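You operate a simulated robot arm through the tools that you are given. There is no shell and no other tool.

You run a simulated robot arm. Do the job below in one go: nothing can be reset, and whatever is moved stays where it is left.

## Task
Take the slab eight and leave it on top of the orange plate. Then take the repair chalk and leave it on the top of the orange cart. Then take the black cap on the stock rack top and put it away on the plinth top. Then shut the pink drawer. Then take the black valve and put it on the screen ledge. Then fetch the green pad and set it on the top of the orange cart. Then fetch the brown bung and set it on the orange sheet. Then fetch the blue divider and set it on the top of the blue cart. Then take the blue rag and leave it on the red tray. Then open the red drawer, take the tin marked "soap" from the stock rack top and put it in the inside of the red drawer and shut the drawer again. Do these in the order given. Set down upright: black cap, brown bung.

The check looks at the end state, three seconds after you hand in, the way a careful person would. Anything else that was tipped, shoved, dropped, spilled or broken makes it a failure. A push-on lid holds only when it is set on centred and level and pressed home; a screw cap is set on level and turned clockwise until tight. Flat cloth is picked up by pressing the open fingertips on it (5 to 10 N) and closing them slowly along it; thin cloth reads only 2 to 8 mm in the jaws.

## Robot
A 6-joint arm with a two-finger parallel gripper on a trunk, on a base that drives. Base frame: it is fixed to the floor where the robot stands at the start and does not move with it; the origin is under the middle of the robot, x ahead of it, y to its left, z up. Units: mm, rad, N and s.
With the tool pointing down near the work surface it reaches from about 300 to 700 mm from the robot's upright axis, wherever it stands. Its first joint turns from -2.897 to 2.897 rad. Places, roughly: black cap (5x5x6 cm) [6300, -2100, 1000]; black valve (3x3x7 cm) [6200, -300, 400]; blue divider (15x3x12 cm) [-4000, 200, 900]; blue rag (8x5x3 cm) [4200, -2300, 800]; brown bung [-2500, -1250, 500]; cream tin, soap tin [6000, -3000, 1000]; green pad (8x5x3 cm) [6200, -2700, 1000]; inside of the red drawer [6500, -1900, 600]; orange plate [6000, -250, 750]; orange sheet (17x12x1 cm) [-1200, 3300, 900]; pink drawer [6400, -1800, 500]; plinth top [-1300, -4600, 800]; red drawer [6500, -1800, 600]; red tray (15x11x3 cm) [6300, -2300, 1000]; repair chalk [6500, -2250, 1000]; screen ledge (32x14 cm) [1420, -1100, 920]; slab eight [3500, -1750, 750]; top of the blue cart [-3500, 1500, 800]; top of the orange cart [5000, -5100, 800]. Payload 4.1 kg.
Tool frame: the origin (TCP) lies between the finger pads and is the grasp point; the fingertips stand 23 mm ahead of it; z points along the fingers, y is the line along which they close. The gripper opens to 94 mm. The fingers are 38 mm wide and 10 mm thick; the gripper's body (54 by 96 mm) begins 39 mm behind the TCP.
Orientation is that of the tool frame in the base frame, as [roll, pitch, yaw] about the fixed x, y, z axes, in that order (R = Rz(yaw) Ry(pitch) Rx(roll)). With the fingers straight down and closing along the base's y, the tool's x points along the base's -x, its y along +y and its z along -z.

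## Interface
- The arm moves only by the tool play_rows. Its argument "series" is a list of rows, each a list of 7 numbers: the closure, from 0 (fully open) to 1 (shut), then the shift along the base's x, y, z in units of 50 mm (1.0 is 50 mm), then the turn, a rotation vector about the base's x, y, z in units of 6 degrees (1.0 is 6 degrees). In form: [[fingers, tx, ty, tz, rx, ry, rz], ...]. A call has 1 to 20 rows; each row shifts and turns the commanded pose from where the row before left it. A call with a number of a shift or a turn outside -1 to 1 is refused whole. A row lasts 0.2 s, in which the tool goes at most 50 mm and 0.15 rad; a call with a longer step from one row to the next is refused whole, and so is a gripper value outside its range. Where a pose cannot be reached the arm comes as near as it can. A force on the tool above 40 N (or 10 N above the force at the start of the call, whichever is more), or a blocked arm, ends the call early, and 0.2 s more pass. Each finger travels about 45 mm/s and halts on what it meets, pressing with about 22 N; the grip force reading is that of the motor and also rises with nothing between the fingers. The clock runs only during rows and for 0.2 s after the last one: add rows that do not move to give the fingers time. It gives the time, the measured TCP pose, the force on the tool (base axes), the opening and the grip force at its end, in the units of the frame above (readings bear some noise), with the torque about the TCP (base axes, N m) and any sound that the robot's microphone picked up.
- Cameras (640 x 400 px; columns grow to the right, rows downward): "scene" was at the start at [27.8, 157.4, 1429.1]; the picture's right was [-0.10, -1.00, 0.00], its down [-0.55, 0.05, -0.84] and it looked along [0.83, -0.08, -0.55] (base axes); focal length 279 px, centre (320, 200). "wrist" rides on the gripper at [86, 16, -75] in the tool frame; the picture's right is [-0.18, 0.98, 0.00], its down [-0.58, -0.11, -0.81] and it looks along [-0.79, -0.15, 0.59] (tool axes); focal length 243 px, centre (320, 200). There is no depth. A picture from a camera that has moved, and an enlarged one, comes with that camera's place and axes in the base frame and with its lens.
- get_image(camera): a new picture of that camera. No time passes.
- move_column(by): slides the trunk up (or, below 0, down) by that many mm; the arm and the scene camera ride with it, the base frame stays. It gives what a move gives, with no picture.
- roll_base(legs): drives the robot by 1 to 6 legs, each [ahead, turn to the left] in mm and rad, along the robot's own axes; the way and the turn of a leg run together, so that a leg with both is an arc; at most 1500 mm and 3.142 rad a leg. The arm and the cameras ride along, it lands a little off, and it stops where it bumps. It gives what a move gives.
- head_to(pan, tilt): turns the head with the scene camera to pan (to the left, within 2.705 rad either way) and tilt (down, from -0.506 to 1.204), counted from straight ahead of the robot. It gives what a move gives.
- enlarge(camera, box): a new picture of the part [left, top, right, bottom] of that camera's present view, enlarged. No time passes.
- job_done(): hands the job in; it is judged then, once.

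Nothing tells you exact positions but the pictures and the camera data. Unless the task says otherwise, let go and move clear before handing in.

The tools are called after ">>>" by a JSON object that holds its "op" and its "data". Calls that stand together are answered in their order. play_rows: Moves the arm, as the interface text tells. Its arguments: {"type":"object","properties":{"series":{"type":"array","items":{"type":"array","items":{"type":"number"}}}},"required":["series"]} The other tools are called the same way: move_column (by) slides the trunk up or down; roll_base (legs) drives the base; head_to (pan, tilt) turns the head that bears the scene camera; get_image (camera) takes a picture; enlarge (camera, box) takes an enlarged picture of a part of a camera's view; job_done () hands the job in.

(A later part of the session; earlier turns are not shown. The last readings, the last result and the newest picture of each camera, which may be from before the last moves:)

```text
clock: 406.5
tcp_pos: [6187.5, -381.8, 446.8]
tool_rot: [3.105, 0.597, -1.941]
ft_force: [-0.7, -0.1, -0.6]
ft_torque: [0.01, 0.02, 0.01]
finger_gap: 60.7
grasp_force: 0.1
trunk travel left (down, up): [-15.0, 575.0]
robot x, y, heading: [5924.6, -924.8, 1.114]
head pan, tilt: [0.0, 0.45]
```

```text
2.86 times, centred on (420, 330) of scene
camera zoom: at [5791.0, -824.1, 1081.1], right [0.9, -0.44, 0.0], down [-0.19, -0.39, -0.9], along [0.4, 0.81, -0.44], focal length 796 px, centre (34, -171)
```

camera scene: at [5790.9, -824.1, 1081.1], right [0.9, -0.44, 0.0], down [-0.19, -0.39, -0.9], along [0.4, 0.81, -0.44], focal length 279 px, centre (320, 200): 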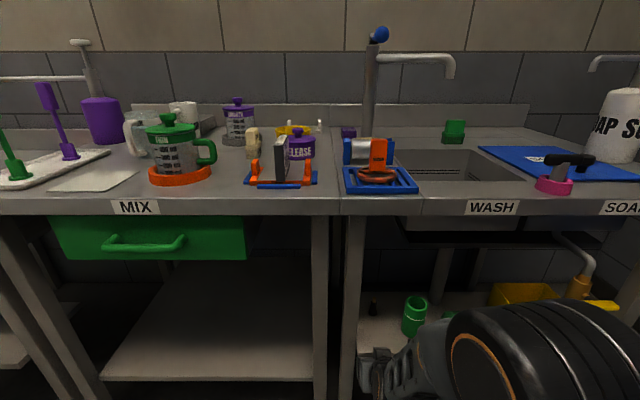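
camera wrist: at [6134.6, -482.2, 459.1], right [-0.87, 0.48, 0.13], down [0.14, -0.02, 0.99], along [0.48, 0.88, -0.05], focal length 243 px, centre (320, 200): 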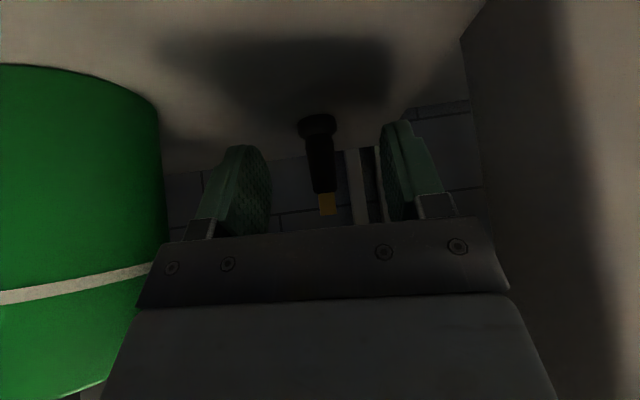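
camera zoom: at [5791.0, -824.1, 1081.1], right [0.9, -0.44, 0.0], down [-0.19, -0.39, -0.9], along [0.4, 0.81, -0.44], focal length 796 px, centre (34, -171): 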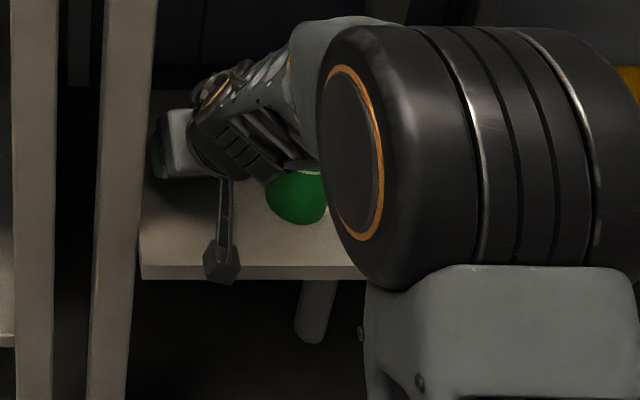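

>>> {"op": "play_rows", "data": {"series": [[0.35, 0.145, 0.373, -0.04, 0, 0, 0], [0.35, 0.14, 0.36, -0.04, 0, 0, 0], [0.35, 0, 0, 0, 0, 0, 0]]}}

>>> {"op": "get_image", "data": {"camera": "wrist"}}

>>> {"op": "enlarge", "data": {"camera": "scene", "box": [320, 260, 520, 400]}}

```text
clock: 407.3
tcp_pos: [6202.9, -345.0, 440.8]
tool_rot: [3.105, 0.597, -1.941]
ft_force: [-0.5, 0.2, -0.1]
ft_torque: [-0.02, 0.02, -0.01]
finger_gap: 61.1
grasp_force: 0.0
trunk travel left (down, up): [-15.0, 575.0]
robot x, y, heading: [5930.6, -927.7, 1.121]
head pan, tilt: [0.0, 0.45]
```

```text
taken
camera wrist: at [6149.7, -445.3, 455.1], right [-0.87, 0.48, 0.13], down [0.14, -0.02, 0.99], along [0.48, 0.88, -0.05], focal length 243 px, centre (320, 200)
```

wrist: 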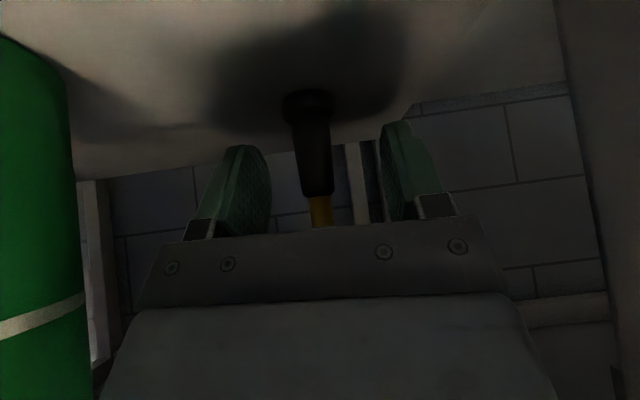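

```text
2.86 times, centred on (420, 330) of scene
camera zoom: at [5791.0, -824.0, 1081.1], right [0.9, -0.44, 0.0], down [-0.19, -0.39, -0.9], along [0.4, 0.81, -0.44], focal length 796 px, centre (34, -171)
```

zoom: 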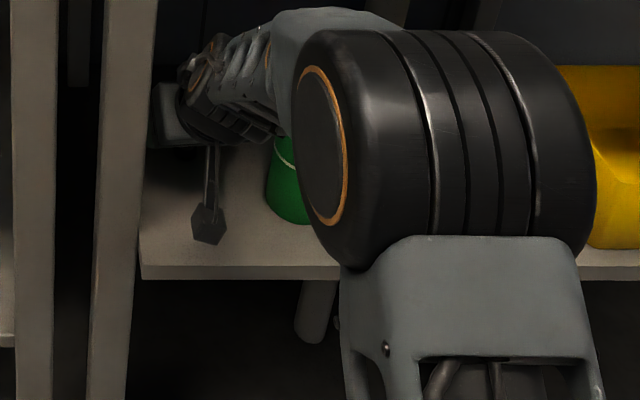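

>>> {"op": "play_rows", "data": {"series": [[0.4, 0.05, -0.03, 0, 0, 0, 0], [0.55, 0, 0, 0, 0, 0, 0], [0.7, 0, 0, 0, 0, 0, 0], [0.85, 0, 0, 0, 0, 0, 0], [1, 0, 0, 0, 0, 0, 0], [1, 0, 0, 0, 0, 0, 0]]}}

>>> {"op": "get_image", "data": {"camera": "wrist"}}

```text
clock: 408.7
tcp_pos: [6205.7, -346.3, 441.4]
tool_rot: [3.105, 0.597, -1.94]
ft_force: [-0.1, -0.6, 2.0]
ft_torque: [0.0, -0.04, 0.0]
finger_gap: 15.2
grasp_force: 22.2
trunk travel left (down, up): [-15.0, 575.0]
robot x, y, heading: [5925.9, -924.3, 1.118]
head pan, tilt: [0.0, 0.45]
```

```text
taken
camera wrist: at [6152.2, -447.4, 455.5], right [-0.87, 0.48, 0.13], down [0.14, -0.02, 0.99], along [0.48, 0.88, -0.05], focal length 243 px, centre (320, 200)
```

wrist: 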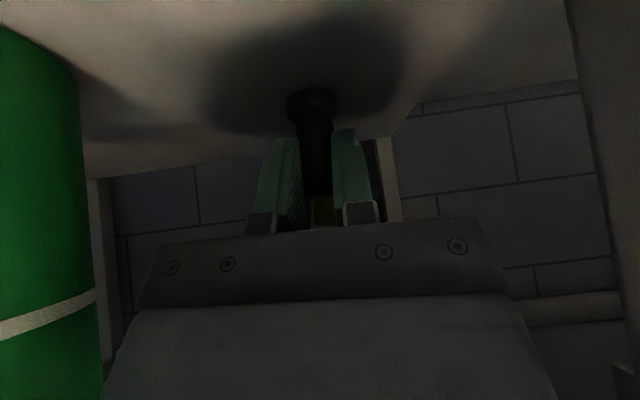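

Valve gripped (15 mm). Lifting slightly and withdrawing along the same line.

>>> {"op": "play_rows", "data": {"series": [[1, 0, 0, 0.25, 0, 0, 0], [1, 0, 0, 0.35, 0, 0, 0], [1, -0.145, -0.373, 0, 0, 0, 0], [1, -0.2174, -0.559, 0, 0, 0, 0], [1, -0.2174, -0.559, 0, 0, 0, 0], [1, -0.2174, -0.559, 0, 0, 0, 0]]}}

>>> {"op": "get_image", "data": {"camera": "wrist"}}

>>> {"op": "get_image", "data": {"camera": "scene"}}

```text
clock: 410.1
tcp_pos: [6166.9, -450.4, 471.8]
tool_rot: [3.104, 0.596, -1.942]
ft_force: [0.3, -0.8, 0.4]
ft_torque: [-0.02, 0.01, -0.05]
finger_gap: 15.2
grasp_force: 22.0
trunk travel left (down, up): [-15.0, 575.0]
robot x, y, heading: [5927.9, -925.7, 1.117]
head pan, tilt: [0.0, 0.45]
```

```text
taken
camera wrist: at [6112.2, -550.4, 485.5], right [-0.87, 0.48, 0.13], down [0.14, -0.02, 0.99], along [0.48, 0.88, -0.05], focal length 243 px, centre (320, 200)
```

wrist: 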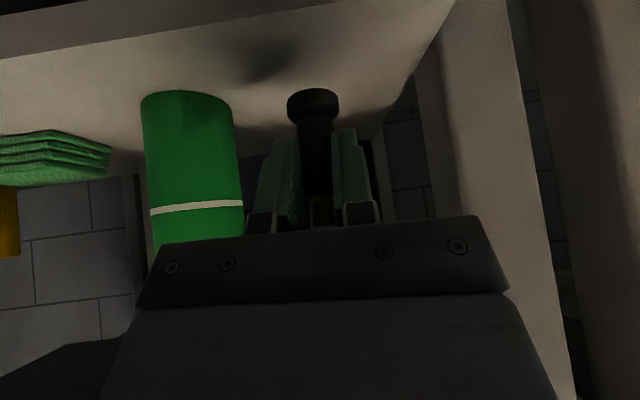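

```text
taken
camera scene: at [5791.0, -823.9, 1081.1], right [0.9, -0.44, 0.0], down [-0.19, -0.39, -0.9], along [0.4, 0.81, -0.44], focal length 279 px, centre (320, 200)
```

scene: 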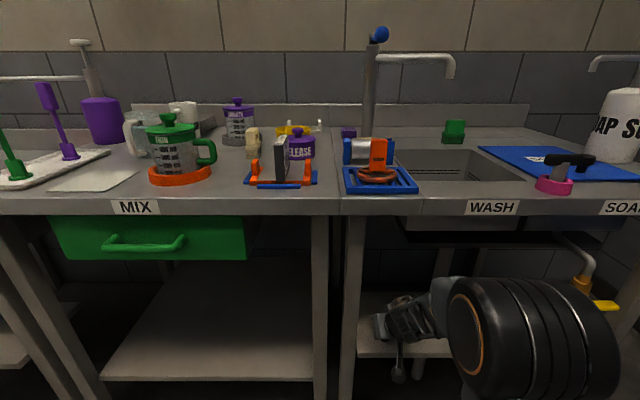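

>>> {"op": "play_rows", "data": {"series": [[1, -0.2174, -0.559, 0.2, 0, 0, 0], [1, -0.2174, -0.559, 0.2, 0, 0, 0]]}}

>>> {"op": "roll_base", "data": {"legs": [[-500, 0]]}}

>>> {"op": "move_column", "data": {"by": 400}}

>>> {"op": "get_image", "data": {"camera": "wrist"}}

>>> {"op": "get_image", "data": {"camera": "scene"}}

```text
clock: 410.7
tcp_pos: [6144.0, -505.7, 492.1]
tool_rot: [3.106, 0.595, -1.939]
ft_force: [0.7, 0.2, -0.5]
ft_torque: [-0.01, -0.01, -0.02]
finger_gap: 15.3
grasp_force: 21.8
trunk travel left (down, up): [-15.0, 575.0]
robot x, y, heading: [5925.5, -923.8, 1.116]
head pan, tilt: [0.0, 0.45]
```

```text
clock: 413.7
tcp_pos: [5922.4, -958.1, 493.2]
tool_rot: [3.105, 0.597, -1.943]
ft_force: [-0.1, -0.4, 0.3]
ft_torque: [0.0, 0.02, -0.04]
finger_gap: 14.8
grasp_force: 21.7
trunk travel left (down, up): [-15.0, 575.0]
robot x, y, heading: [5703.7, -1379.0, 1.118]
head pan, tilt: [0.0, 0.45]
```

```text
clock: 417.5
tcp_pos: [5921.3, -958.5, 892.0]
tool_rot: [3.106, 0.596, -1.944]
ft_force: [-0.7, 0.4, -1.1]
ft_torque: [0.02, 0.0, 0.02]
finger_gap: 14.9
grasp_force: 22.2
trunk travel left (down, up): [-415.0, 175.0]
robot x, y, heading: [5705.6, -1378.2, 1.118]
head pan, tilt: [0.0, 0.45]
```

```text
taken
camera wrist: at [5869.1, -1058.4, 905.5], right [-0.87, 0.48, 0.13], down [0.14, -0.02, 0.99], along [0.48, 0.88, -0.05], focal length 243 px, centre (320, 200)
```

wrist: 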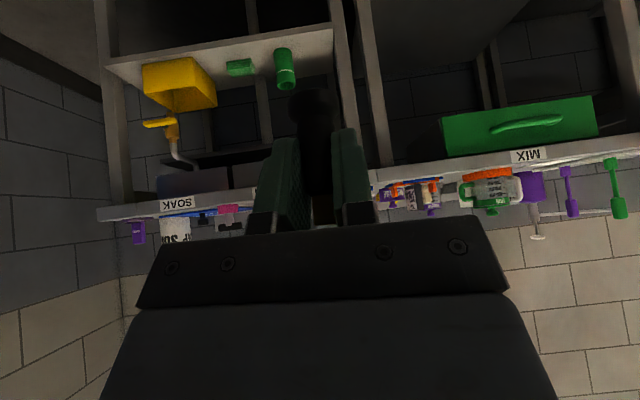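

```text
taken
camera scene: at [5569.4, -1276.6, 1481.0], right [0.9, -0.44, 0.0], down [-0.19, -0.39, -0.9], along [0.4, 0.81, -0.44], focal length 279 px, centre (320, 200)
```

scene: 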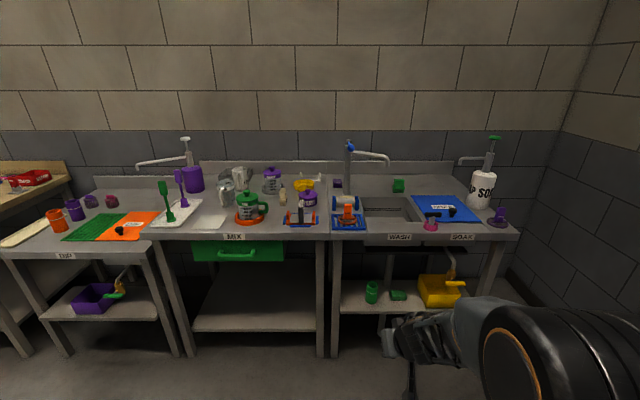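

The valve is out and nothing on the bench was disturbed. I'll raise the trunk and drive back into the cell toward the screen ledge on the orange box.

>>> {"op": "move_column", "data": {"by": 100}}

>>> {"op": "roll_base", "data": {"legs": [[0, 1.67], [1500, 0], [317, 0], [0, 0.2756], [1500, 0], [489, 0]]}}

>>> {"op": "head_to", "data": {"pan": 0.3, "tilt": 0.35}}

>>> {"op": "get_image", "data": {"camera": "scene"}}

```text
clock: 418.8
tcp_pos: [5922.5, -957.2, 990.6]
tool_rot: [3.105, 0.597, -1.942]
ft_force: [0.0, 0.0, 0.4]
ft_torque: [0.0, 0.01, -0.02]
finger_gap: 15.1
grasp_force: 22.2
trunk travel left (down, up): [-515.0, 75.0]
robot x, y, heading: [5705.5, -1377.9, 1.114]
head pan, tilt: [0.0, 0.45]
```

```text
clock: 442.4
tcp_pos: [1565.2, -554.5, 992.0]
tool_rot: [3.106, 0.596, 0.008]
ft_force: [-0.2, 0.1, -0.4]
ft_torque: [0.0, -0.02, -0.01]
finger_gap: 15.1
grasp_force: 22.1
trunk travel left (down, up): [-515.0, 75.0]
robot x, y, heading: [2034.9, -598.2, 3.07]
head pan, tilt: [0.0, 0.45]
```

```text
clock: 443.2
tcp_pos: [1565.0, -554.1, 992.7]
tool_rot: [3.106, 0.598, 0.01]
ft_force: [0.0, -0.1, 0.1]
ft_torque: [-0.04, -0.05, 0.0]
finger_gap: 15.2
grasp_force: 22.3
trunk travel left (down, up): [-515.0, 75.0]
robot x, y, heading: [2038.6, -593.3, 3.068]
head pan, tilt: [0.3, 0.351]
```

```text
taken
camera scene: at [1991.8, -790.3, 1590.3], right [-0.22, 0.97, 0.0], down [0.34, 0.08, -0.94], along [-0.92, -0.21, -0.34], focal length 279 px, centre (320, 200)
```

scene: 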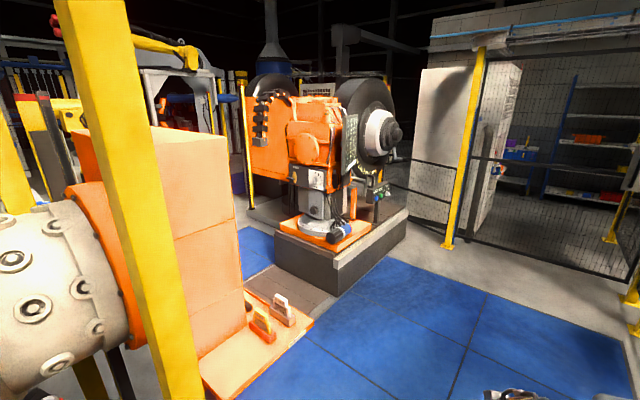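

>>> {"op": "roll_base", "data": {"legs": [[1080, 0], [0, 2.765]]}}

>>> {"op": "head_to", "data": {"pan": 0.0, "tilt": 0.5}}

>>> {"op": "get_image", "data": {"camera": "scene"}}

>>> {"op": "get_image", "data": {"camera": "wrist"}}

```text
clock: 455.2
tcp_pos: [1377.8, -742.3, 992.8]
tool_rot: [3.105, 0.597, 2.757]
ft_force: [-0.1, -0.3, 0.3]
ft_torque: [0.0, -0.04, 0.01]
finger_gap: 15.0
grasp_force: 22.3
trunk travel left (down, up): [-515.0, 75.0]
robot x, y, heading: [957.8, -522.2, -0.469]
head pan, tilt: [0.3, 0.351]
```

```text
clock: 456.0
tcp_pos: [1376.6, -742.9, 992.6]
tool_rot: [3.105, 0.597, 2.757]
ft_force: [-0.4, 0.0, 0.3]
ft_torque: [0.01, 0.02, -0.01]
finger_gap: 15.3
grasp_force: 21.9
trunk travel left (down, up): [-515.0, 75.0]
robot x, y, heading: [957.5, -522.6, -0.467]
head pan, tilt: [0.0, 0.499]
```

```text
taken
camera scene: at [1061.4, -385.5, 1576.6], right [-0.45, -0.89, 0.0], down [-0.43, 0.22, -0.88], along [0.78, -0.4, -0.48], focal length 279 px, centre (320, 200)
```

scene: 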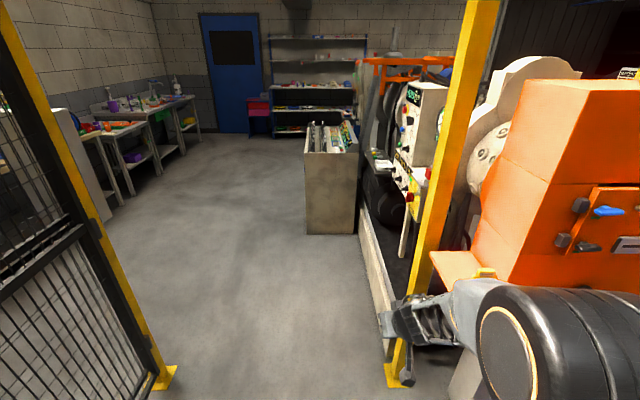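

```text
taken
camera wrist: at [1276.8, -686.5, 1005.5], right [0.49, 0.86, 0.13], down [-0.02, -0.14, 0.99], along [0.87, -0.49, -0.05], focal length 243 px, centre (320, 200)
```

wrist: 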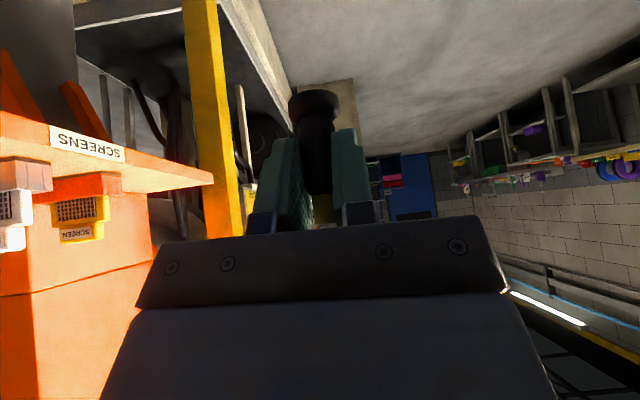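

>>> {"op": "head_to", "data": {"pan": -0.7, "tilt": 0.6}}

>>> {"op": "get_image", "data": {"camera": "scene"}}

>>> {"op": "enlarge", "data": {"camera": "wrist", "box": [0, 50, 240, 300]}}

```text
clock: 457.1
tcp_pos: [1376.9, -742.4, 991.5]
tool_rot: [3.105, 0.599, 2.756]
ft_force: [0.6, -0.3, -0.2]
ft_torque: [0.01, 0.02, 0.0]
finger_gap: 15.4
grasp_force: 22.1
trunk travel left (down, up): [-515.0, 75.0]
robot x, y, heading: [961.8, -524.1, -0.47]
head pan, tilt: [-0.7, 0.6]
```

```text
taken
camera scene: at [1014.9, -425.8, 1567.5], right [-0.92, -0.39, 0.0], down [-0.22, 0.52, -0.83], along [0.32, -0.76, -0.56], focal length 279 px, centre (320, 200)
```

scene: 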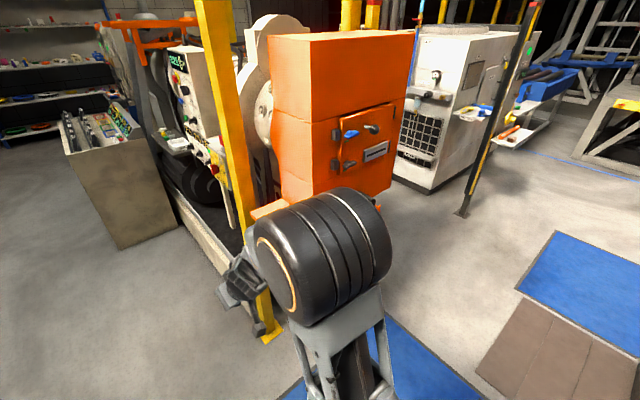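

```text
1.60 times, centred on (120, 175) of wrist
camera zoom: at [1276.8, -686.5, 1005.5], right [0.49, 0.86, 0.13], down [-0.02, -0.14, 0.99], along [0.87, -0.49, -0.05], focal length 388 px, centre (640, 240)
```

zoom: 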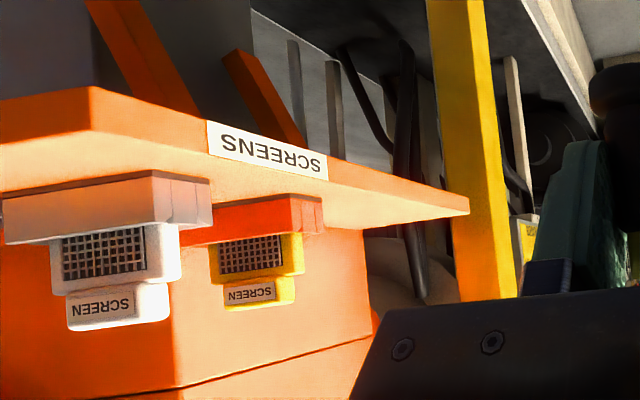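

The ledge marked SCREENS runs from about (1307, -960) to (1571, -1069), faces north, and holds two screen packs on its left part; its right part is free. I'll reposition to face it from the north.

>>> {"op": "roll_base", "data": {"legs": [[0, 0.544], [848, 0], [0, -2.094]]}}

>>> {"op": "head_to", "data": {"pan": 0.0, "tilt": 0.5}}

>>> {"op": "get_image", "data": {"camera": "scene"}}

>>> {"op": "get_image", "data": {"camera": "wrist"}}

```text
clock: 468.1
tcp_pos: [1594.9, -880.8, 992.5]
tool_rot: [3.106, 0.597, 1.21]
ft_force: [-0.3, -0.3, -0.4]
ft_torque: [-0.03, -0.04, 0.03]
finger_gap: 15.1
grasp_force: 22.7
trunk travel left (down, up): [-515.0, 75.0]
robot x, y, heading: [1804.9, -459.9, -2.011]
head pan, tilt: [-0.7, 0.6]
```

```text
clock: 469.1
tcp_pos: [1594.4, -881.5, 992.0]
tool_rot: [3.104, 0.596, 1.211]
ft_force: [-0.2, 0.7, -0.5]
ft_torque: [-0.03, -0.01, 0.0]
finger_gap: 15.1
grasp_force: 22.3
trunk travel left (down, up): [-515.0, 75.0]
robot x, y, heading: [1807.5, -457.6, -2.011]
head pan, tilt: [0.0, 0.499]
```

```text
taken
camera scene: at [1942.9, -557.6, 1576.6], right [-0.9, 0.43, 0.0], down [0.21, 0.43, -0.88], along [-0.38, -0.79, -0.48], focal length 279 px, centre (320, 200)
```

scene: 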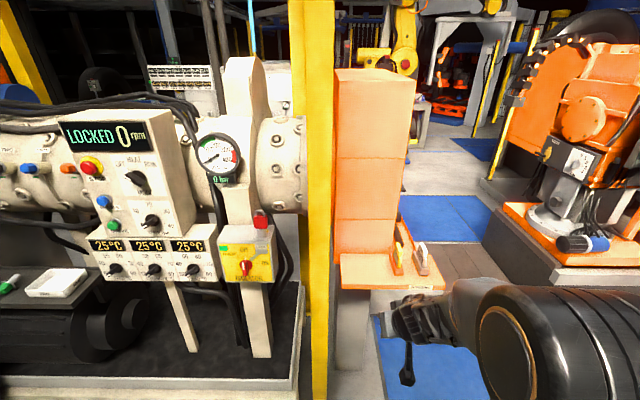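

```text
taken
camera wrist: at [1647.6, -778.7, 1005.5], right [0.87, -0.47, 0.13], down [-0.14, 0.02, 0.99], along [-0.47, -0.88, -0.05], focal length 243 px, centre (320, 200)
```

wrist: 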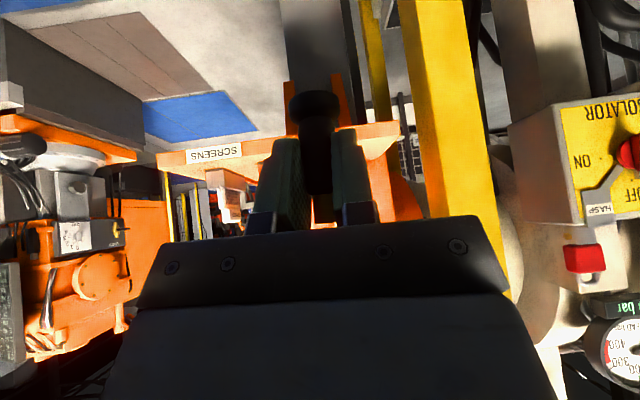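

>>> {"op": "enlarge", "data": {"camera": "scene", "box": [320, 210, 480, 310]}}

>>> {"op": "enlarge", "data": {"camera": "wrist", "box": [140, 80, 460, 280]}}

```text
4.00 times, centred on (400, 260) of scene
camera zoom: at [1942.9, -557.6, 1576.6], right [-0.9, 0.43, 0.0], down [0.21, 0.43, -0.88], along [-0.38, -0.79, -0.48], focal length 1114 px, centre (0, -40)
```

zoom: 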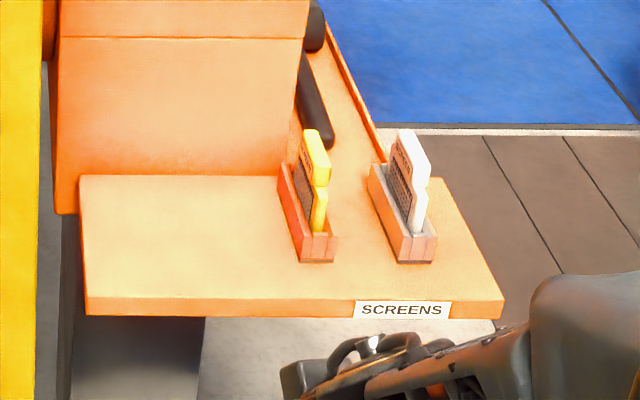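

```text
2.00 times, centred on (300, 180) of wrist
camera zoom: at [1647.6, -778.7, 1005.5], right [0.87, -0.47, 0.13], down [-0.14, 0.02, 0.99], along [-0.47, -0.88, -0.05], focal length 485 px, centre (360, 240)
```

zoom: 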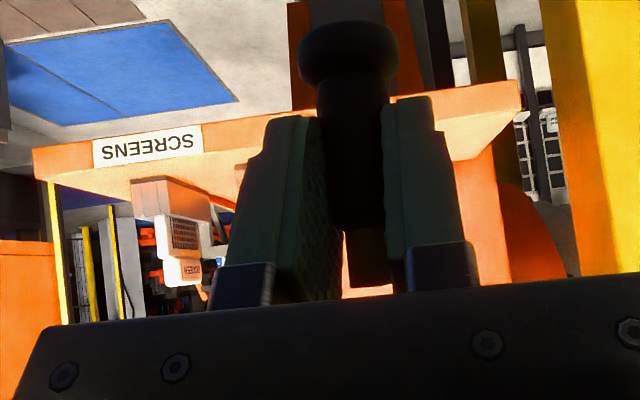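

The free left half of the SCREENS ledge is centred near (1510, -1125), top z≈930. I'll raise a little, drive in 200 mm, and set the valve down there.

>>> {"op": "move_column", "data": {"by": 40}}

>>> {"op": "roll_base", "data": {"legs": [[200, 0]]}}

>>> {"op": "get_image", "data": {"camera": "scene"}}

>>> {"op": "get_image", "data": {"camera": "wrist"}}

```text
clock: 469.9
tcp_pos: [1594.9, -879.3, 1032.4]
tool_rot: [3.103, 0.596, 1.211]
ft_force: [-1.1, 0.1, -1.1]
ft_torque: [0.01, -0.01, 0.0]
finger_gap: 14.9
grasp_force: 21.9
trunk travel left (down, up): [-555.0, 35.0]
robot x, y, heading: [1804.4, -456.8, -2.012]
head pan, tilt: [0.0, 0.499]
```

```text
clock: 471.6
tcp_pos: [1508.8, -1063.0, 1032.3]
tool_rot: [3.105, 0.595, 1.214]
ft_force: [-0.5, -0.3, 0.1]
ft_torque: [-0.09, -0.01, -0.01]
finger_gap: 15.0
grasp_force: 22.0
trunk travel left (down, up): [-555.0, 35.0]
robot x, y, heading: [1716.7, -643.4, -2.017]
head pan, tilt: [0.0, 0.499]
```

```text
taken
camera scene: at [1856.5, -740.0, 1616.6], right [-0.9, 0.43, 0.0], down [0.21, 0.43, -0.88], along [-0.38, -0.79, -0.48], focal length 279 px, centre (320, 200)
```

scene: 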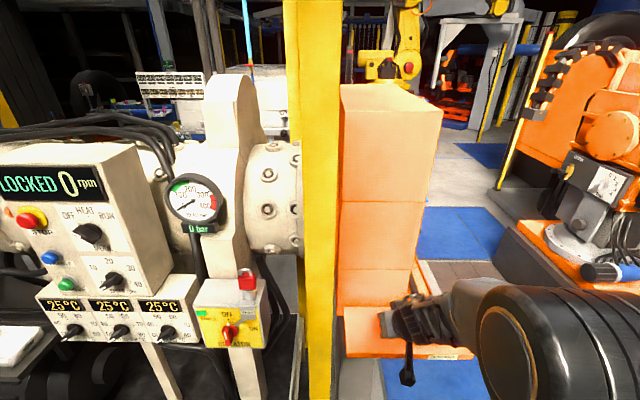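

```text
taken
camera wrist: at [1561.4, -961.0, 1045.3], right [0.87, -0.47, 0.13], down [-0.14, 0.02, 0.99], along [-0.47, -0.88, -0.05], focal length 243 px, centre (320, 200)
```

wrist: 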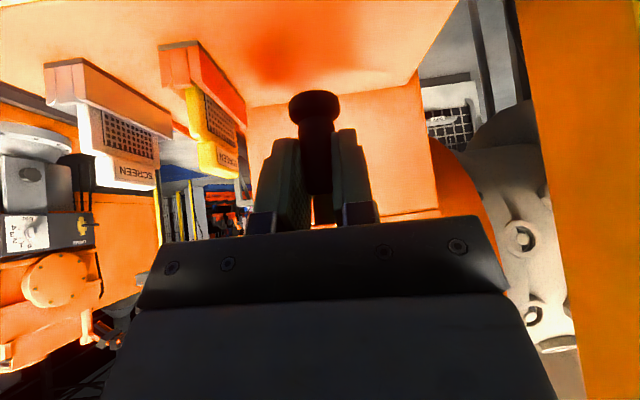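

>>> {"op": "play_rows", "data": {"series": [[1, 0.0, -0.6, -0.2, 0, 0, 0], [1, 0.0, -0.6, -0.3, 0, 0, 0], [1, 0, 0, -0.2, 0, 0, 0], [1, 0, 0, 0, 0, 0, 0]]}}

>>> {"op": "get_image", "data": {"camera": "wrist"}}

>>> {"op": "enlarge", "data": {"camera": "scene", "box": [320, 260, 520, 400]}}

```text
clock: 472.6
tcp_pos: [1509.1, -1122.7, 997.8]
tool_rot: [3.108, 0.595, 1.212]
ft_force: [0.6, 0.0, -0.2]
ft_torque: [0.01, 0.01, 0.0]
finger_gap: 15.1
grasp_force: 22.0
trunk travel left (down, up): [-555.0, 35.0]
robot x, y, heading: [1721.1, -638.2, -2.014]
head pan, tilt: [0.0, 0.499]
```

```text
taken
camera wrist: at [1562.0, -1020.9, 1010.3], right [0.87, -0.47, 0.13], down [-0.14, 0.02, 0.99], along [-0.47, -0.88, -0.05], focal length 243 px, centre (320, 200)
```

wrist: 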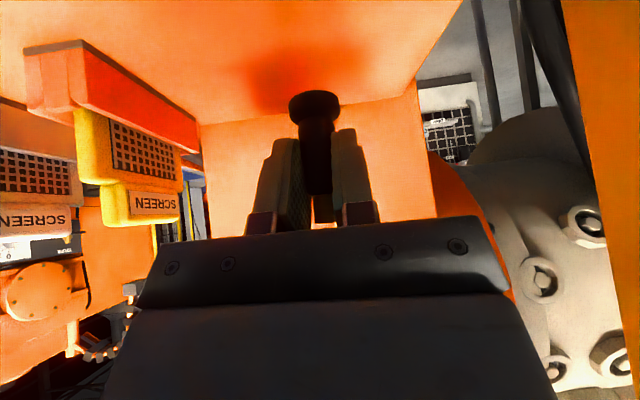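

```text
2.86 times, centred on (420, 330) of scene
camera zoom: at [1856.8, -739.3, 1616.6], right [-0.9, 0.43, 0.0], down [0.2, 0.43, -0.88], along [-0.38, -0.79, -0.48], focal length 796 px, centre (34, -171)
```

zoom: 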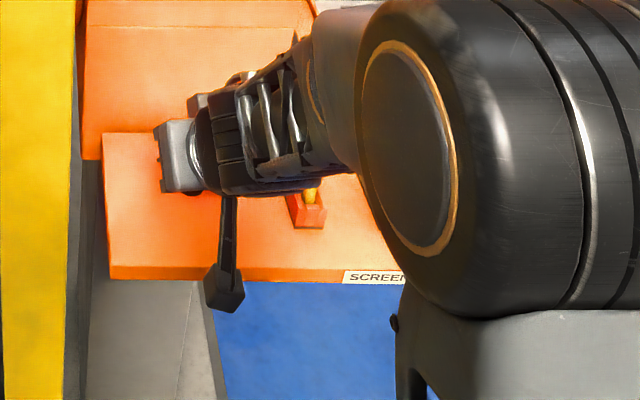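

>>> {"op": "play_rows", "data": {"series": [[1, 0, 0, -0.2, 0, 0, 0], [1, 0, 0, -0.1, 0, 0, 0], [1, 0, 0, 0, 0, 0, 0]]}}

>>> {"op": "get_image", "data": {"camera": "wrist"}}

```text
clock: 473.4
tcp_pos: [1508.1, -1122.7, 982.9]
tool_rot: [3.109, 0.597, 1.213]
ft_force: [-0.3, 1.2, -0.7]
ft_torque: [-0.01, 0.01, 0.04]
finger_gap: 15.2
grasp_force: 22.0
trunk travel left (down, up): [-555.0, 35.0]
robot x, y, heading: [1721.6, -637.2, -2.014]
head pan, tilt: [0.0, 0.499]
```

```text
taken
camera wrist: at [1561.6, -1020.8, 995.5], right [0.87, -0.47, 0.13], down [-0.14, 0.02, 0.99], along [-0.47, -0.88, -0.05], focal length 243 px, centre (320, 200)
```

wrist: 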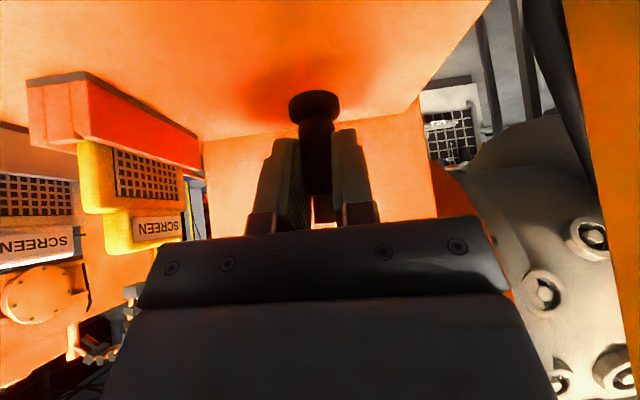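

>>> {"op": "play_rows", "data": {"series": [[1, 0, 0, -0.1, 0, 0, 0], [1, 0, 0, -0.06, 0, 0, 0], [1, 0, 0, 0, 0, 0, 0]]}}

```text
clock: 474.1
tcp_pos: [1509.0, -1122.2, 973.6]
tool_rot: [3.106, 0.596, 1.211]
ft_force: [-0.4, 0.8, 0.2]
ft_torque: [0.0, -0.04, 0.02]
finger_gap: 15.0
grasp_force: 22.5
trunk travel left (down, up): [-555.0, 35.0]
robot x, y, heading: [1718.7, -643.7, -2.015]
head pan, tilt: [0.0, 0.499]
```

>>> {"op": "play_rows", "data": {"series": [[1, 0, 0, -0.06, 0, 0, 0], [1, 0, 0, -0.04, 0, 0, 0], [1, 0, 0, 0, 0, 0, 0]]}}

>>> {"op": "get_image", "data": {"camera": "wrist"}}

```text
clock: 474.9
tcp_pos: [1508.0, -1123.2, 969.2]
tool_rot: [3.104, 0.596, 1.213]
ft_force: [-0.8, 0.0, -0.9]
ft_torque: [-0.02, 0.0, -0.02]
finger_gap: 15.2
grasp_force: 22.0
trunk travel left (down, up): [-555.0, 35.0]
robot x, y, heading: [1720.9, -642.1, -2.016]
head pan, tilt: [0.0, 0.499]
```

```text
taken
camera wrist: at [1561.7, -1020.7, 982.7], right [0.87, -0.47, 0.13], down [-0.14, 0.02, 0.99], along [-0.47, -0.88, -0.05], focal length 243 px, centre (320, 200)
```

wrist: 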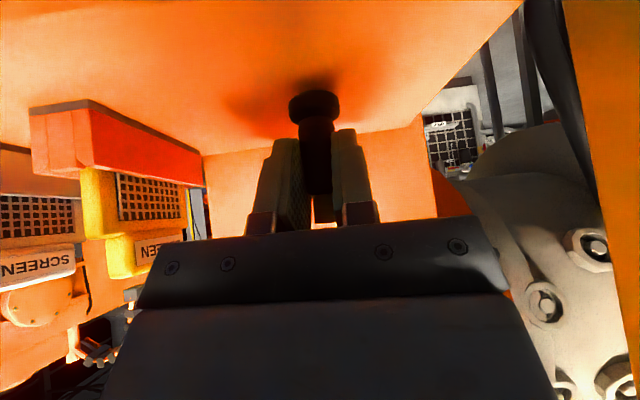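

>>> {"op": "play_rows", "data": {"series": [[1, 0, 0, -0.06, 0, 0, 0], [1, 0, 0, -0.04, 0, 0, 0], [1, 0, 0, 0, 0, 0, 0]]}}

```text
clock: 475.8
tcp_pos: [1508.2, -1122.0, 963.9]
tool_rot: [3.105, 0.596, 1.213]
ft_force: [0.2, -0.4, 0.3]
ft_torque: [-0.02, 0.01, 0.0]
finger_gap: 15.1
grasp_force: 22.1
trunk travel left (down, up): [-555.0, 35.0]
robot x, y, heading: [1722.2, -641.5, -2.018]
head pan, tilt: [0.0, 0.499]
```

>>> {"op": "play_rows", "data": {"series": [[1, 0, 0, -0.05, 0, 0, 0], [1, 0, 0, -0.03, 0, 0, 0], [1, 0, 0, 0, 0, 0, 0]]}}

```text
clock: 476.6
tcp_pos: [1508.6, -1123.3, 962.8]
tool_rot: [3.102, 0.602, 1.213]
ft_force: [-0.4, 1.6, 21.4]
ft_torque: [-0.05, 0.21, -0.02]
finger_gap: 15.1
grasp_force: 22.2
trunk travel left (down, up): [-555.0, 35.0]
robot x, y, heading: [1719.9, -640.2, -2.016]
head pan, tilt: [0.0, 0.499]
```

Contact at the ledge (z≈922). Releasing the valve.

>>> {"op": "play_rows", "data": {"series": [[0.97, 0, 0, 0.02, 0, 0, 0], [0.85, 0, 0, 0, 0, 0, 0], [0.75, 0, 0, 0, 0, 0, 0], [0.6, 0, 0, 0, 0, 0, 0], [0.45, 0, 0, 0, 0, 0, 0], [0.35, 0, 0, 0, 0, 0, 0]]}}

>>> {"op": "get_image", "data": {"camera": "wrist"}}

```text
clock: 477.9
tcp_pos: [1508.0, -1120.9, 961.4]
tool_rot: [3.107, 0.595, 1.213]
ft_force: [-0.1, -0.4, -0.2]
ft_torque: [-0.03, -0.02, 0.0]
finger_gap: 61.1
grasp_force: 0.1
trunk travel left (down, up): [-555.0, 35.0]
robot x, y, heading: [1717.3, -638.9, -2.019]
head pan, tilt: [0.0, 0.499]
```

```text
taken
camera wrist: at [1561.6, -1020.9, 974.3], right [0.87, -0.47, 0.13], down [-0.14, 0.02, 0.99], along [-0.47, -0.88, -0.05], focal length 243 px, centre (320, 200)
```

wrist: 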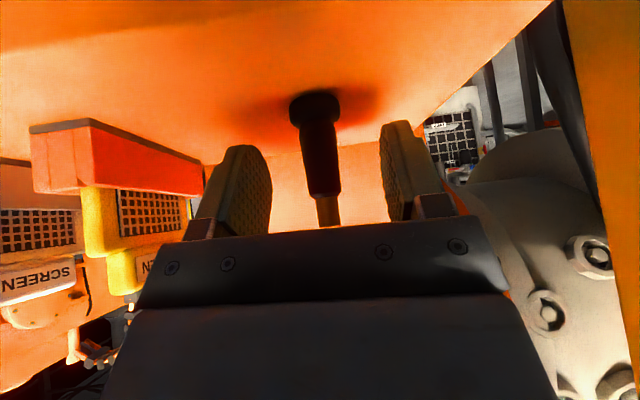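

>>> {"op": "play_rows", "data": {"series": [[0.3, 0.1, 0.2, 0.35, 0, 0, 0], [0.3, 0.19, 0.405, 0.66, 0, 0, 0], [0.3, 0.19, 0.405, 0.66, 0, 0, 0], [0.3, 0.19, 0.405, 0.66, 0, 0, 0]]}}

>>> {"op": "get_image", "data": {"camera": "wrist"}}

>>> {"op": "roll_base", "data": {"legs": [[-250, 0]]}}

>>> {"op": "enlarge", "data": {"camera": "scene", "box": [300, 210, 460, 310]}}

```text
clock: 478.9
tcp_pos: [1542.8, -1052.7, 1078.9]
tool_rot: [3.103, 0.596, 1.208]
ft_force: [-0.3, 0.1, 0.2]
ft_torque: [0.03, 0.03, 0.01]
finger_gap: 65.7
grasp_force: 0.1
trunk travel left (down, up): [-555.0, 35.0]
robot x, y, heading: [1720.7, -642.1, -2.015]
head pan, tilt: [0.0, 0.499]
```

```text
taken
camera wrist: at [1595.4, -949.8, 1091.1], right [0.87, -0.47, 0.13], down [-0.14, 0.02, 0.99], along [-0.47, -0.88, -0.05], focal length 243 px, centre (320, 200)
```

wrist: 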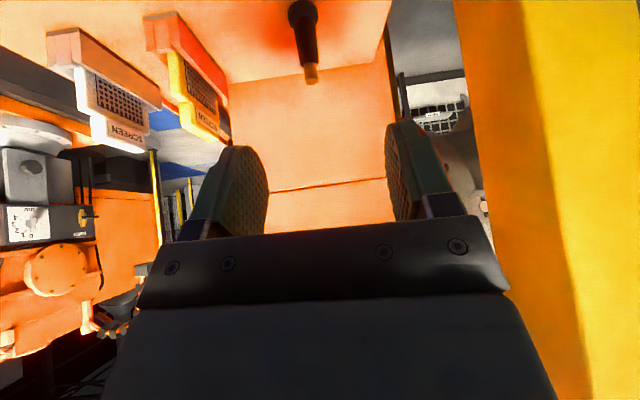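

```text
clock: 480.8
tcp_pos: [1649.5, -826.1, 1078.4]
tool_rot: [3.104, 0.597, 1.213]
ft_force: [0.4, -0.4, 0.0]
ft_torque: [0.03, -0.06, 0.02]
finger_gap: 66.0
grasp_force: 0.1
trunk travel left (down, up): [-555.0, 35.0]
robot x, y, heading: [1826.4, -414.0, -2.013]
head pan, tilt: [0.0, 0.499]
```

```text
4.00 times, centred on (380, 260) of scene
camera zoom: at [1964.4, -512.2, 1616.6], right [-0.9, 0.43, 0.0], down [0.2, 0.43, -0.88], along [-0.38, -0.79, -0.48], focal length 1114 px, centre (80, -40)
```

zoom: 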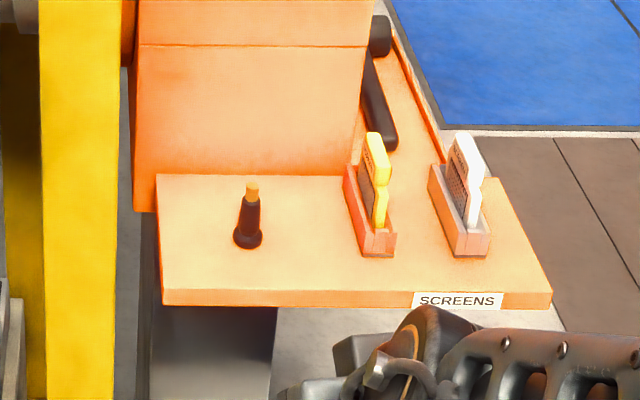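

The valve stands on the SCREENS ledge. I'll bring the tool back to vertical and drive back to the rack for the green pad.

>>> {"op": "play_rows", "data": {"series": [[0, 0, 0, 0.1, 0.86, -0.405, 0], [0, 0, 0, 0.1, 0.86, -0.405, 0], [0, 0, 0, 0.1, 0.86, -0.405, 0], [0, 0, 0, 0.1, 0.86, -0.405, 0], [0, 0, 0, 0.1, 0.86, -0.405, 0], [0, 0, 0, 0.1, 0.86, -0.405, 0], [0, 0, 0, 0, 0.126, 0.335, 0]]}}

>>> {"op": "roll_base", "data": {"legs": [[0, 1.867], [1500, 0], [394, 0], [0, -0.448], [1448, 0], [0, -0.418]]}}

```text
clock: 482.4
tcp_pos: [1624.6, -793.6, 1039.6]
tool_rot: [2.947, 0.052, 1.194]
ft_force: [-0.8, 0.4, 1.3]
ft_torque: [-0.02, 0.02, 0.02]
finger_gap: 93.9
grasp_force: 0.1
out of reach, approached as far as the arm can: row 2, 3, 4, 5, 6
trunk travel left (down, up): [-555.0, 35.0]
robot x, y, heading: [1829.4, -410.5, -2.007]
head pan, tilt: [0.0, 0.499]
```

```text
clock: 505.7
tcp_pos: [5091.9, -1946.1, 1038.8]
tool_rot: [2.946, 0.055, 2.17]
ft_force: [0.6, 0.3, 0.8]
ft_torque: [0.02, 0.02, 0.0]
finger_gap: 94.2
grasp_force: 0.1
trunk travel left (down, up): [-555.0, 35.0]
robot x, y, heading: [4894.3, -1565.0, -1.037]
head pan, tilt: [0.0, 0.499]
```

>>> {"op": "play_rows", "data": {"series": [[0, 0.34, -0.57, 0, 0, 0, 0], [0, 0.34, -0.57, 0, 0, 0, 0], [0, 0.34, -0.57, 0, 0, 0, 0], [0, 0, 0, 0, 0, 0, 0]]}}

```text
clock: 506.7
tcp_pos: [5142.6, -2028.3, 1032.5]
tool_rot: [2.93, 0.063, 2.166]
ft_force: [-0.1, 0.4, -0.3]
ft_torque: [0.01, 0.0, 0.02]
finger_gap: 94.0
grasp_force: 0.2
out of reach, approached as far as the arm can: row 2, 3
trunk travel left (down, up): [-555.0, 35.0]
robot x, y, heading: [4889.6, -1565.9, -1.035]
head pan, tilt: [0.0, 0.499]
```

>>> {"op": "head_to", "data": {"pan": 0.0, "tilt": 0.7}}

>>> {"op": "get_image", "data": {"camera": "scene"}}

>>> {"op": "get_image", "data": {"camera": "wrist"}}

```text
clock: 507.5
tcp_pos: [5141.9, -2028.0, 1034.6]
tool_rot: [2.931, 0.062, 2.168]
ft_force: [-0.4, -0.4, -0.3]
ft_torque: [-0.01, -0.01, -0.01]
finger_gap: 93.9
grasp_force: 0.0
trunk travel left (down, up): [-555.0, 35.0]
robot x, y, heading: [4891.0, -1564.4, -1.036]
head pan, tilt: [0.0, 0.7]
```

```text
taken
camera scene: at [5045.7, -1503.0, 1598.9], right [-0.86, -0.51, 0.0], down [-0.33, 0.55, -0.77], along [0.39, -0.66, -0.64], focal length 279 px, centre (320, 200)
```

scene: 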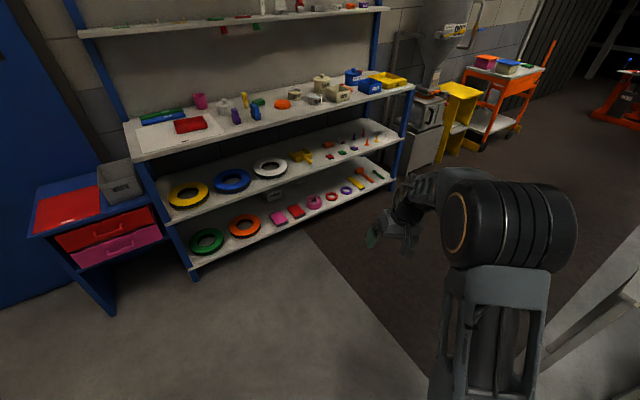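

```text
taken
camera wrist: at [5091.1, -1952.5, 1103.9], right [0.89, 0.4, 0.22], down [0.07, -0.6, 0.8], along [0.45, -0.7, -0.56], focal length 243 px, centre (320, 200)
```

wrist: 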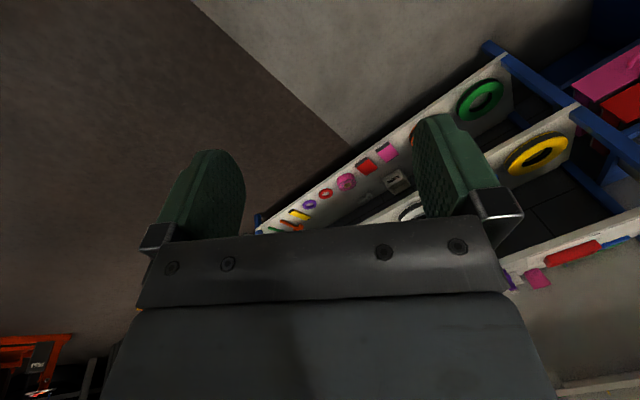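

>>> {"op": "play_rows", "data": {"series": [[0, 0, 0, 0.6, 0, 0, 0], [0, 0, 0, 0.6, 0, 0, 0], [0, 0, 0, 0.6, 0, 0, 0], [0, 0, 0, 0.6, 0, 0, 0], [0, 0, 0, 0.6, 0, 0, 0]]}}

>>> {"op": "move_column", "data": {"by": -80}}

```text
clock: 508.7
tcp_pos: [5137.6, -2014.8, 1157.3]
tool_rot: [2.89, 0.074, 2.165]
ft_force: [-1.4, -0.3, 0.7]
ft_torque: [0.02, -0.01, -0.01]
finger_gap: 93.9
grasp_force: 0.0
out of reach, approached as far as the arm can: row 1, 2, 3, 4
trunk travel left (down, up): [-555.0, 35.0]
robot x, y, heading: [4888.5, -1564.6, -1.028]
head pan, tilt: [0.0, 0.7]
```

```text
clock: 509.8
tcp_pos: [5138.9, -2015.5, 1077.4]
tool_rot: [2.891, 0.076, 2.164]
ft_force: [-0.5, -0.4, 0.2]
ft_torque: [0.01, 0.0, 0.02]
finger_gap: 94.2
grasp_force: 0.0
trunk travel left (down, up): [-475.0, 115.0]
robot x, y, heading: [4887.9, -1565.7, -1.037]
head pan, tilt: [0.0, 0.7]
```

A wrist joint flipped to its limit during the under-bench reach, which is why the tool can't hang straight. I'm in open floor here, so I'll unwind it by first tilting the tool forward, then rolling about the forearm axis.

>>> {"op": "play_rows", "data": {"series": [[0, 0, 0, 0, -0.861, -0.509, 0], [0, 0, 0, 0, -0.861, -0.509, 0], [0, 0, 0, 0, -0.861, -0.509, 0], [0, 0, 0, 0, -0.861, -0.509, 0], [0, 0, 0, 0, -0.861, -0.509, 0], [0, 0, 0, 0, 0, 0, 0]]}}

>>> {"op": "get_image", "data": {"camera": "scene"}}

```text
clock: 511.2
tcp_pos: [5138.5, -2016.4, 1077.0]
tool_rot: [2.925, 0.599, 2.177]
ft_force: [-0.6, 0.4, 1.0]
ft_torque: [-0.02, -0.04, 0.02]
finger_gap: 94.0
grasp_force: 0.2
trunk travel left (down, up): [-475.0, 115.0]
robot x, y, heading: [4887.0, -1567.1, -1.034]
head pan, tilt: [0.0, 0.7]
```

```text
taken
camera scene: at [5045.6, -1502.8, 1518.9], right [-0.86, -0.51, 0.0], down [-0.33, 0.55, -0.77], along [0.39, -0.66, -0.64], focal length 279 px, centre (320, 200)
```

scene: 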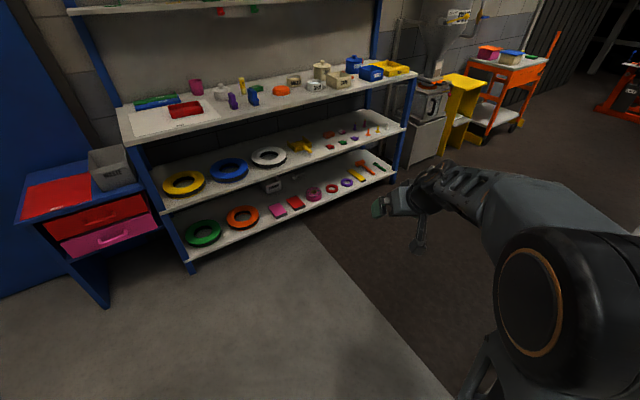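

>>> {"op": "play_rows", "data": {"series": [[0, 0, 0, 0, 0.441, -0.746, -0.5], [0, 0, 0, 0, 0.441, -0.746, -0.5], [0, 0, 0, 0, 0.441, -0.746, -0.5], [0, 0, 0, 0, 0.441, -0.746, -0.5], [0, 0, 0, 0, 0.441, -0.746, -0.5], [0, 0, 0, 0, 0.441, -0.746, -0.5], [0, 0, 0, 0, 0.441, -0.746, -0.5], [0, 0, 0, 0, 0.441, -0.746, -0.5], [0, 0, 0, 0, 0.441, -0.746, -0.5], [0, 0, 0, 0, 0.441, -0.746, -0.5], [0, 0, 0, 0, 0.441, -0.746, -0.5], [0, 0, 0, 0, 0.441, -0.746, -0.5], [0, 0, 0, 0, 0.441, -0.746, -0.5], [0, 0, 0, 0, 0.441, -0.746, -0.5], [0, 0, 0, 0, 0.441, -0.746, -0.5]]}}

>>> {"op": "get_image", "data": {"camera": "scene"}}

```text
clock: 514.4
tcp_pos: [5138.4, -2016.1, 1076.2]
tool_rot: [1.788, -0.17, 0.957]
ft_force: [-0.6, -0.1, -0.5]
ft_torque: [0.01, 0.0, -0.01]
finger_gap: 94.1
grasp_force: 0.0
trunk travel left (down, up): [-475.0, 115.0]
robot x, y, heading: [4889.3, -1565.8, -1.042]
head pan, tilt: [0.0, 0.7]
```

```text
taken
camera scene: at [5045.7, -1502.9, 1518.9], right [-0.86, -0.51, 0.0], down [-0.33, 0.55, -0.76], along [0.39, -0.66, -0.64], focal length 279 px, centre (320, 200)
```

scene: 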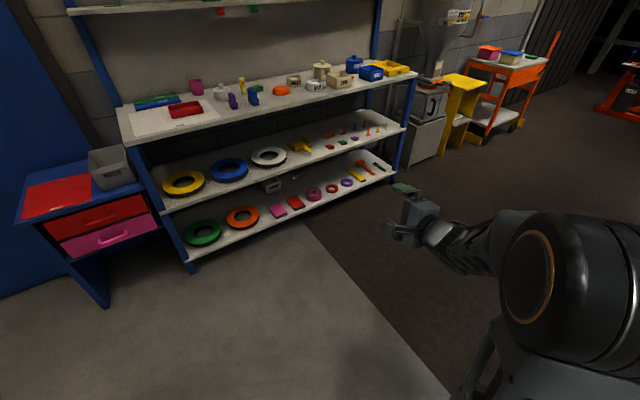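

>>> {"op": "play_rows", "data": {"series": [[0, 0, 0, 0, 0.441, -0.746, -0.5], [0, 0, 0, 0, 0.441, -0.746, -0.5], [0, 0, 0, 0, 0.441, -0.746, -0.5], [0, 0, 0, 0, 0.441, -0.746, -0.5], [0, 0, 0, 0, 0.441, -0.746, -0.5], [0, 0, 0, 0, 0.441, -0.746, -0.5], [0, 0, 0, 0, 0.441, -0.746, -0.5], [0, 0, 0, 0, 0.441, -0.746, -0.5], [0, 0, 0, 0, 0.441, -0.746, -0.5], [0, 0, 0, 0, 0.441, -0.746, -0.5], [0, 0, 0, 0, 0.441, -0.746, -0.5], [0, 0, 0, 0, 0.441, -0.746, -0.5], [0, 0, 0, 0, 0.441, -0.746, -0.5], [0, 0, 0, 0, 0.441, -0.746, -0.5], [0, 0, 0, 0, 0.441, -0.746, -0.5]]}}

>>> {"op": "get_image", "data": {"camera": "scene"}}

```text
clock: 517.6
tcp_pos: [5137.1, -2015.1, 1076.8]
tool_rot: [2.239, -1.48, -0.389]
ft_force: [-0.8, 0.3, -0.1]
ft_torque: [0.03, 0.02, -0.03]
finger_gap: 94.0
grasp_force: 0.0
trunk travel left (down, up): [-475.0, 115.0]
robot x, y, heading: [4888.3, -1566.3, -1.032]
head pan, tilt: [0.0, 0.7]
```

```text
taken
camera scene: at [5045.7, -1502.9, 1518.9], right [-0.86, -0.51, 0.0], down [-0.33, 0.55, -0.76], along [0.39, -0.66, -0.64], focal length 279 px, centre (320, 200)
```

scene: 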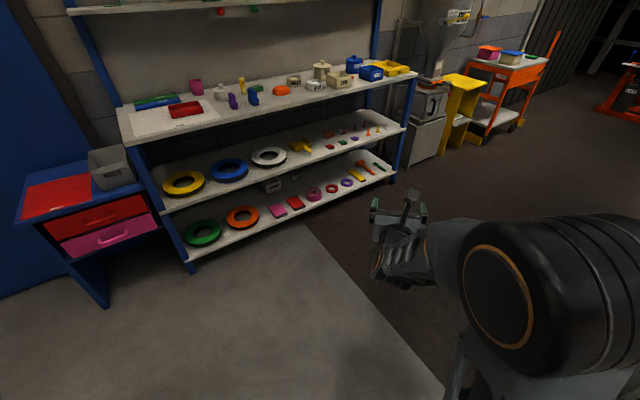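

>>> {"op": "play_rows", "data": {"series": [[0, 0, 0, 0, -0.344, 0.582, 0.39], [0, 0, 0, 0, -0.344, 0.582, 0.39], [0, 0, 0, 0, -0.344, 0.582, 0.39], [0, 0, 0, 0, 0.861, 0.509, 0], [0, 0, 0, 0, 0.861, 0.509, 0], [0, 0, 0, 0, 0.861, 0.509, 0], [0, 0, 0, 0, 0.861, 0.509, 0], [0, 0, 0, 0, 0.861, 0.509, 0], [0, 0, 0, 0, 0.861, 0.509, 0], [0, 0, 0, 0, 0.861, 0.509, 0], [0, 0, 0, 0, 0.861, 0.509, 0], [0, 0, 0, 0, 0.861, 0.509, 0], [0, 0, 0, 0, 0.861, 0.509, 0], [0, 0, 0, 0, 0.861, 0.509, 0], [0, 0, 0, 0, 0.861, 0.509, 0]]}}

>>> {"op": "get_image", "data": {"camera": "scene"}}

```text
clock: 520.8
tcp_pos: [5141.2, -2012.6, 1072.9]
tool_rot: [2.865, -0.305, -0.75]
ft_force: [-0.8, -0.3, -1.0]
ft_torque: [-0.01, -0.01, 0.04]
finger_gap: 94.1
grasp_force: 0.0
out of reach, approached as far as the arm can: row 10, 15
trunk travel left (down, up): [-475.0, 115.0]
robot x, y, heading: [4890.3, -1565.6, -1.032]
head pan, tilt: [0.0, 0.7]
```

```text
taken
camera scene: at [5045.9, -1502.9, 1518.9], right [-0.86, -0.51, 0.0], down [-0.33, 0.55, -0.76], along [0.39, -0.66, -0.64], focal length 279 px, centre (320, 200)
```

scene: 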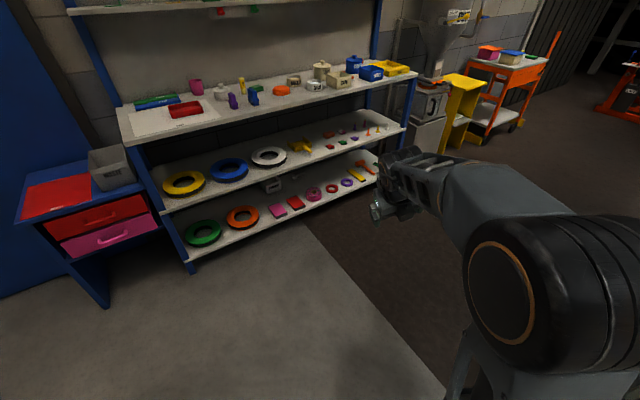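

>>> {"op": "play_rows", "data": {"series": [[0, 0, 0, 0, -0.861, -0.509, 0], [0, 0, 0, 0, -0.861, -0.509, 0], [0, 0, 0, 0, -0.861, -0.509, 0], [0, 0, 0, 0, -0.861, -0.509, 0], [0, 0, 0, 0, -0.861, -0.509, 0], [0, 0, 0, 0, -0.861, -0.509, 0], [0, 0, 0, 0, -0.861, -0.509, 0], [0, 0, 0, 0, -0.861, -0.509, 0], [0, 0, 0, 0, -0.861, -0.509, 0], [0, 0, 0, 0, -0.861, -0.509, 0], [0, 0, 0, 0, -0.861, -0.509, 0], [0, 0, 0, 0, -0.861, -0.509, 0], [0, 0, 0, 0, 0, 0, 0]]}}

```text
clock: 523.6
tcp_pos: [5139.6, -2013.0, 1073.2]
tool_rot: [1.38, -1.297, 0.556]
ft_force: [0.0, 0.1, -0.4]
ft_torque: [-0.01, 0.01, 0.02]
finger_gap: 93.9
grasp_force: 0.2
trunk travel left (down, up): [-475.0, 115.0]
robot x, y, heading: [4894.6, -1561.8, -1.034]
head pan, tilt: [0.0, 0.7]
```

>>> {"op": "play_rows", "data": {"series": [[0, 0, 0, 0, 0, 0, 0.64], [0, 0, 0, 0, 0, 0, 0.64], [0, 0, 0, 0, 0, 0, 0], [0, 0, 0, 0, 0, 0, 0]]}}

```text
clock: 524.6
tcp_pos: [5141.2, -2013.3, 1072.1]
tool_rot: [1.384, -1.293, 0.688]
ft_force: [0.3, 0.8, 0.0]
ft_torque: [0.03, 0.02, 0.01]
finger_gap: 94.1
grasp_force: 0.1
trunk travel left (down, up): [-475.0, 115.0]
robot x, y, heading: [4893.8, -1566.9, -1.032]
head pan, tilt: [0.0, 0.7]
```

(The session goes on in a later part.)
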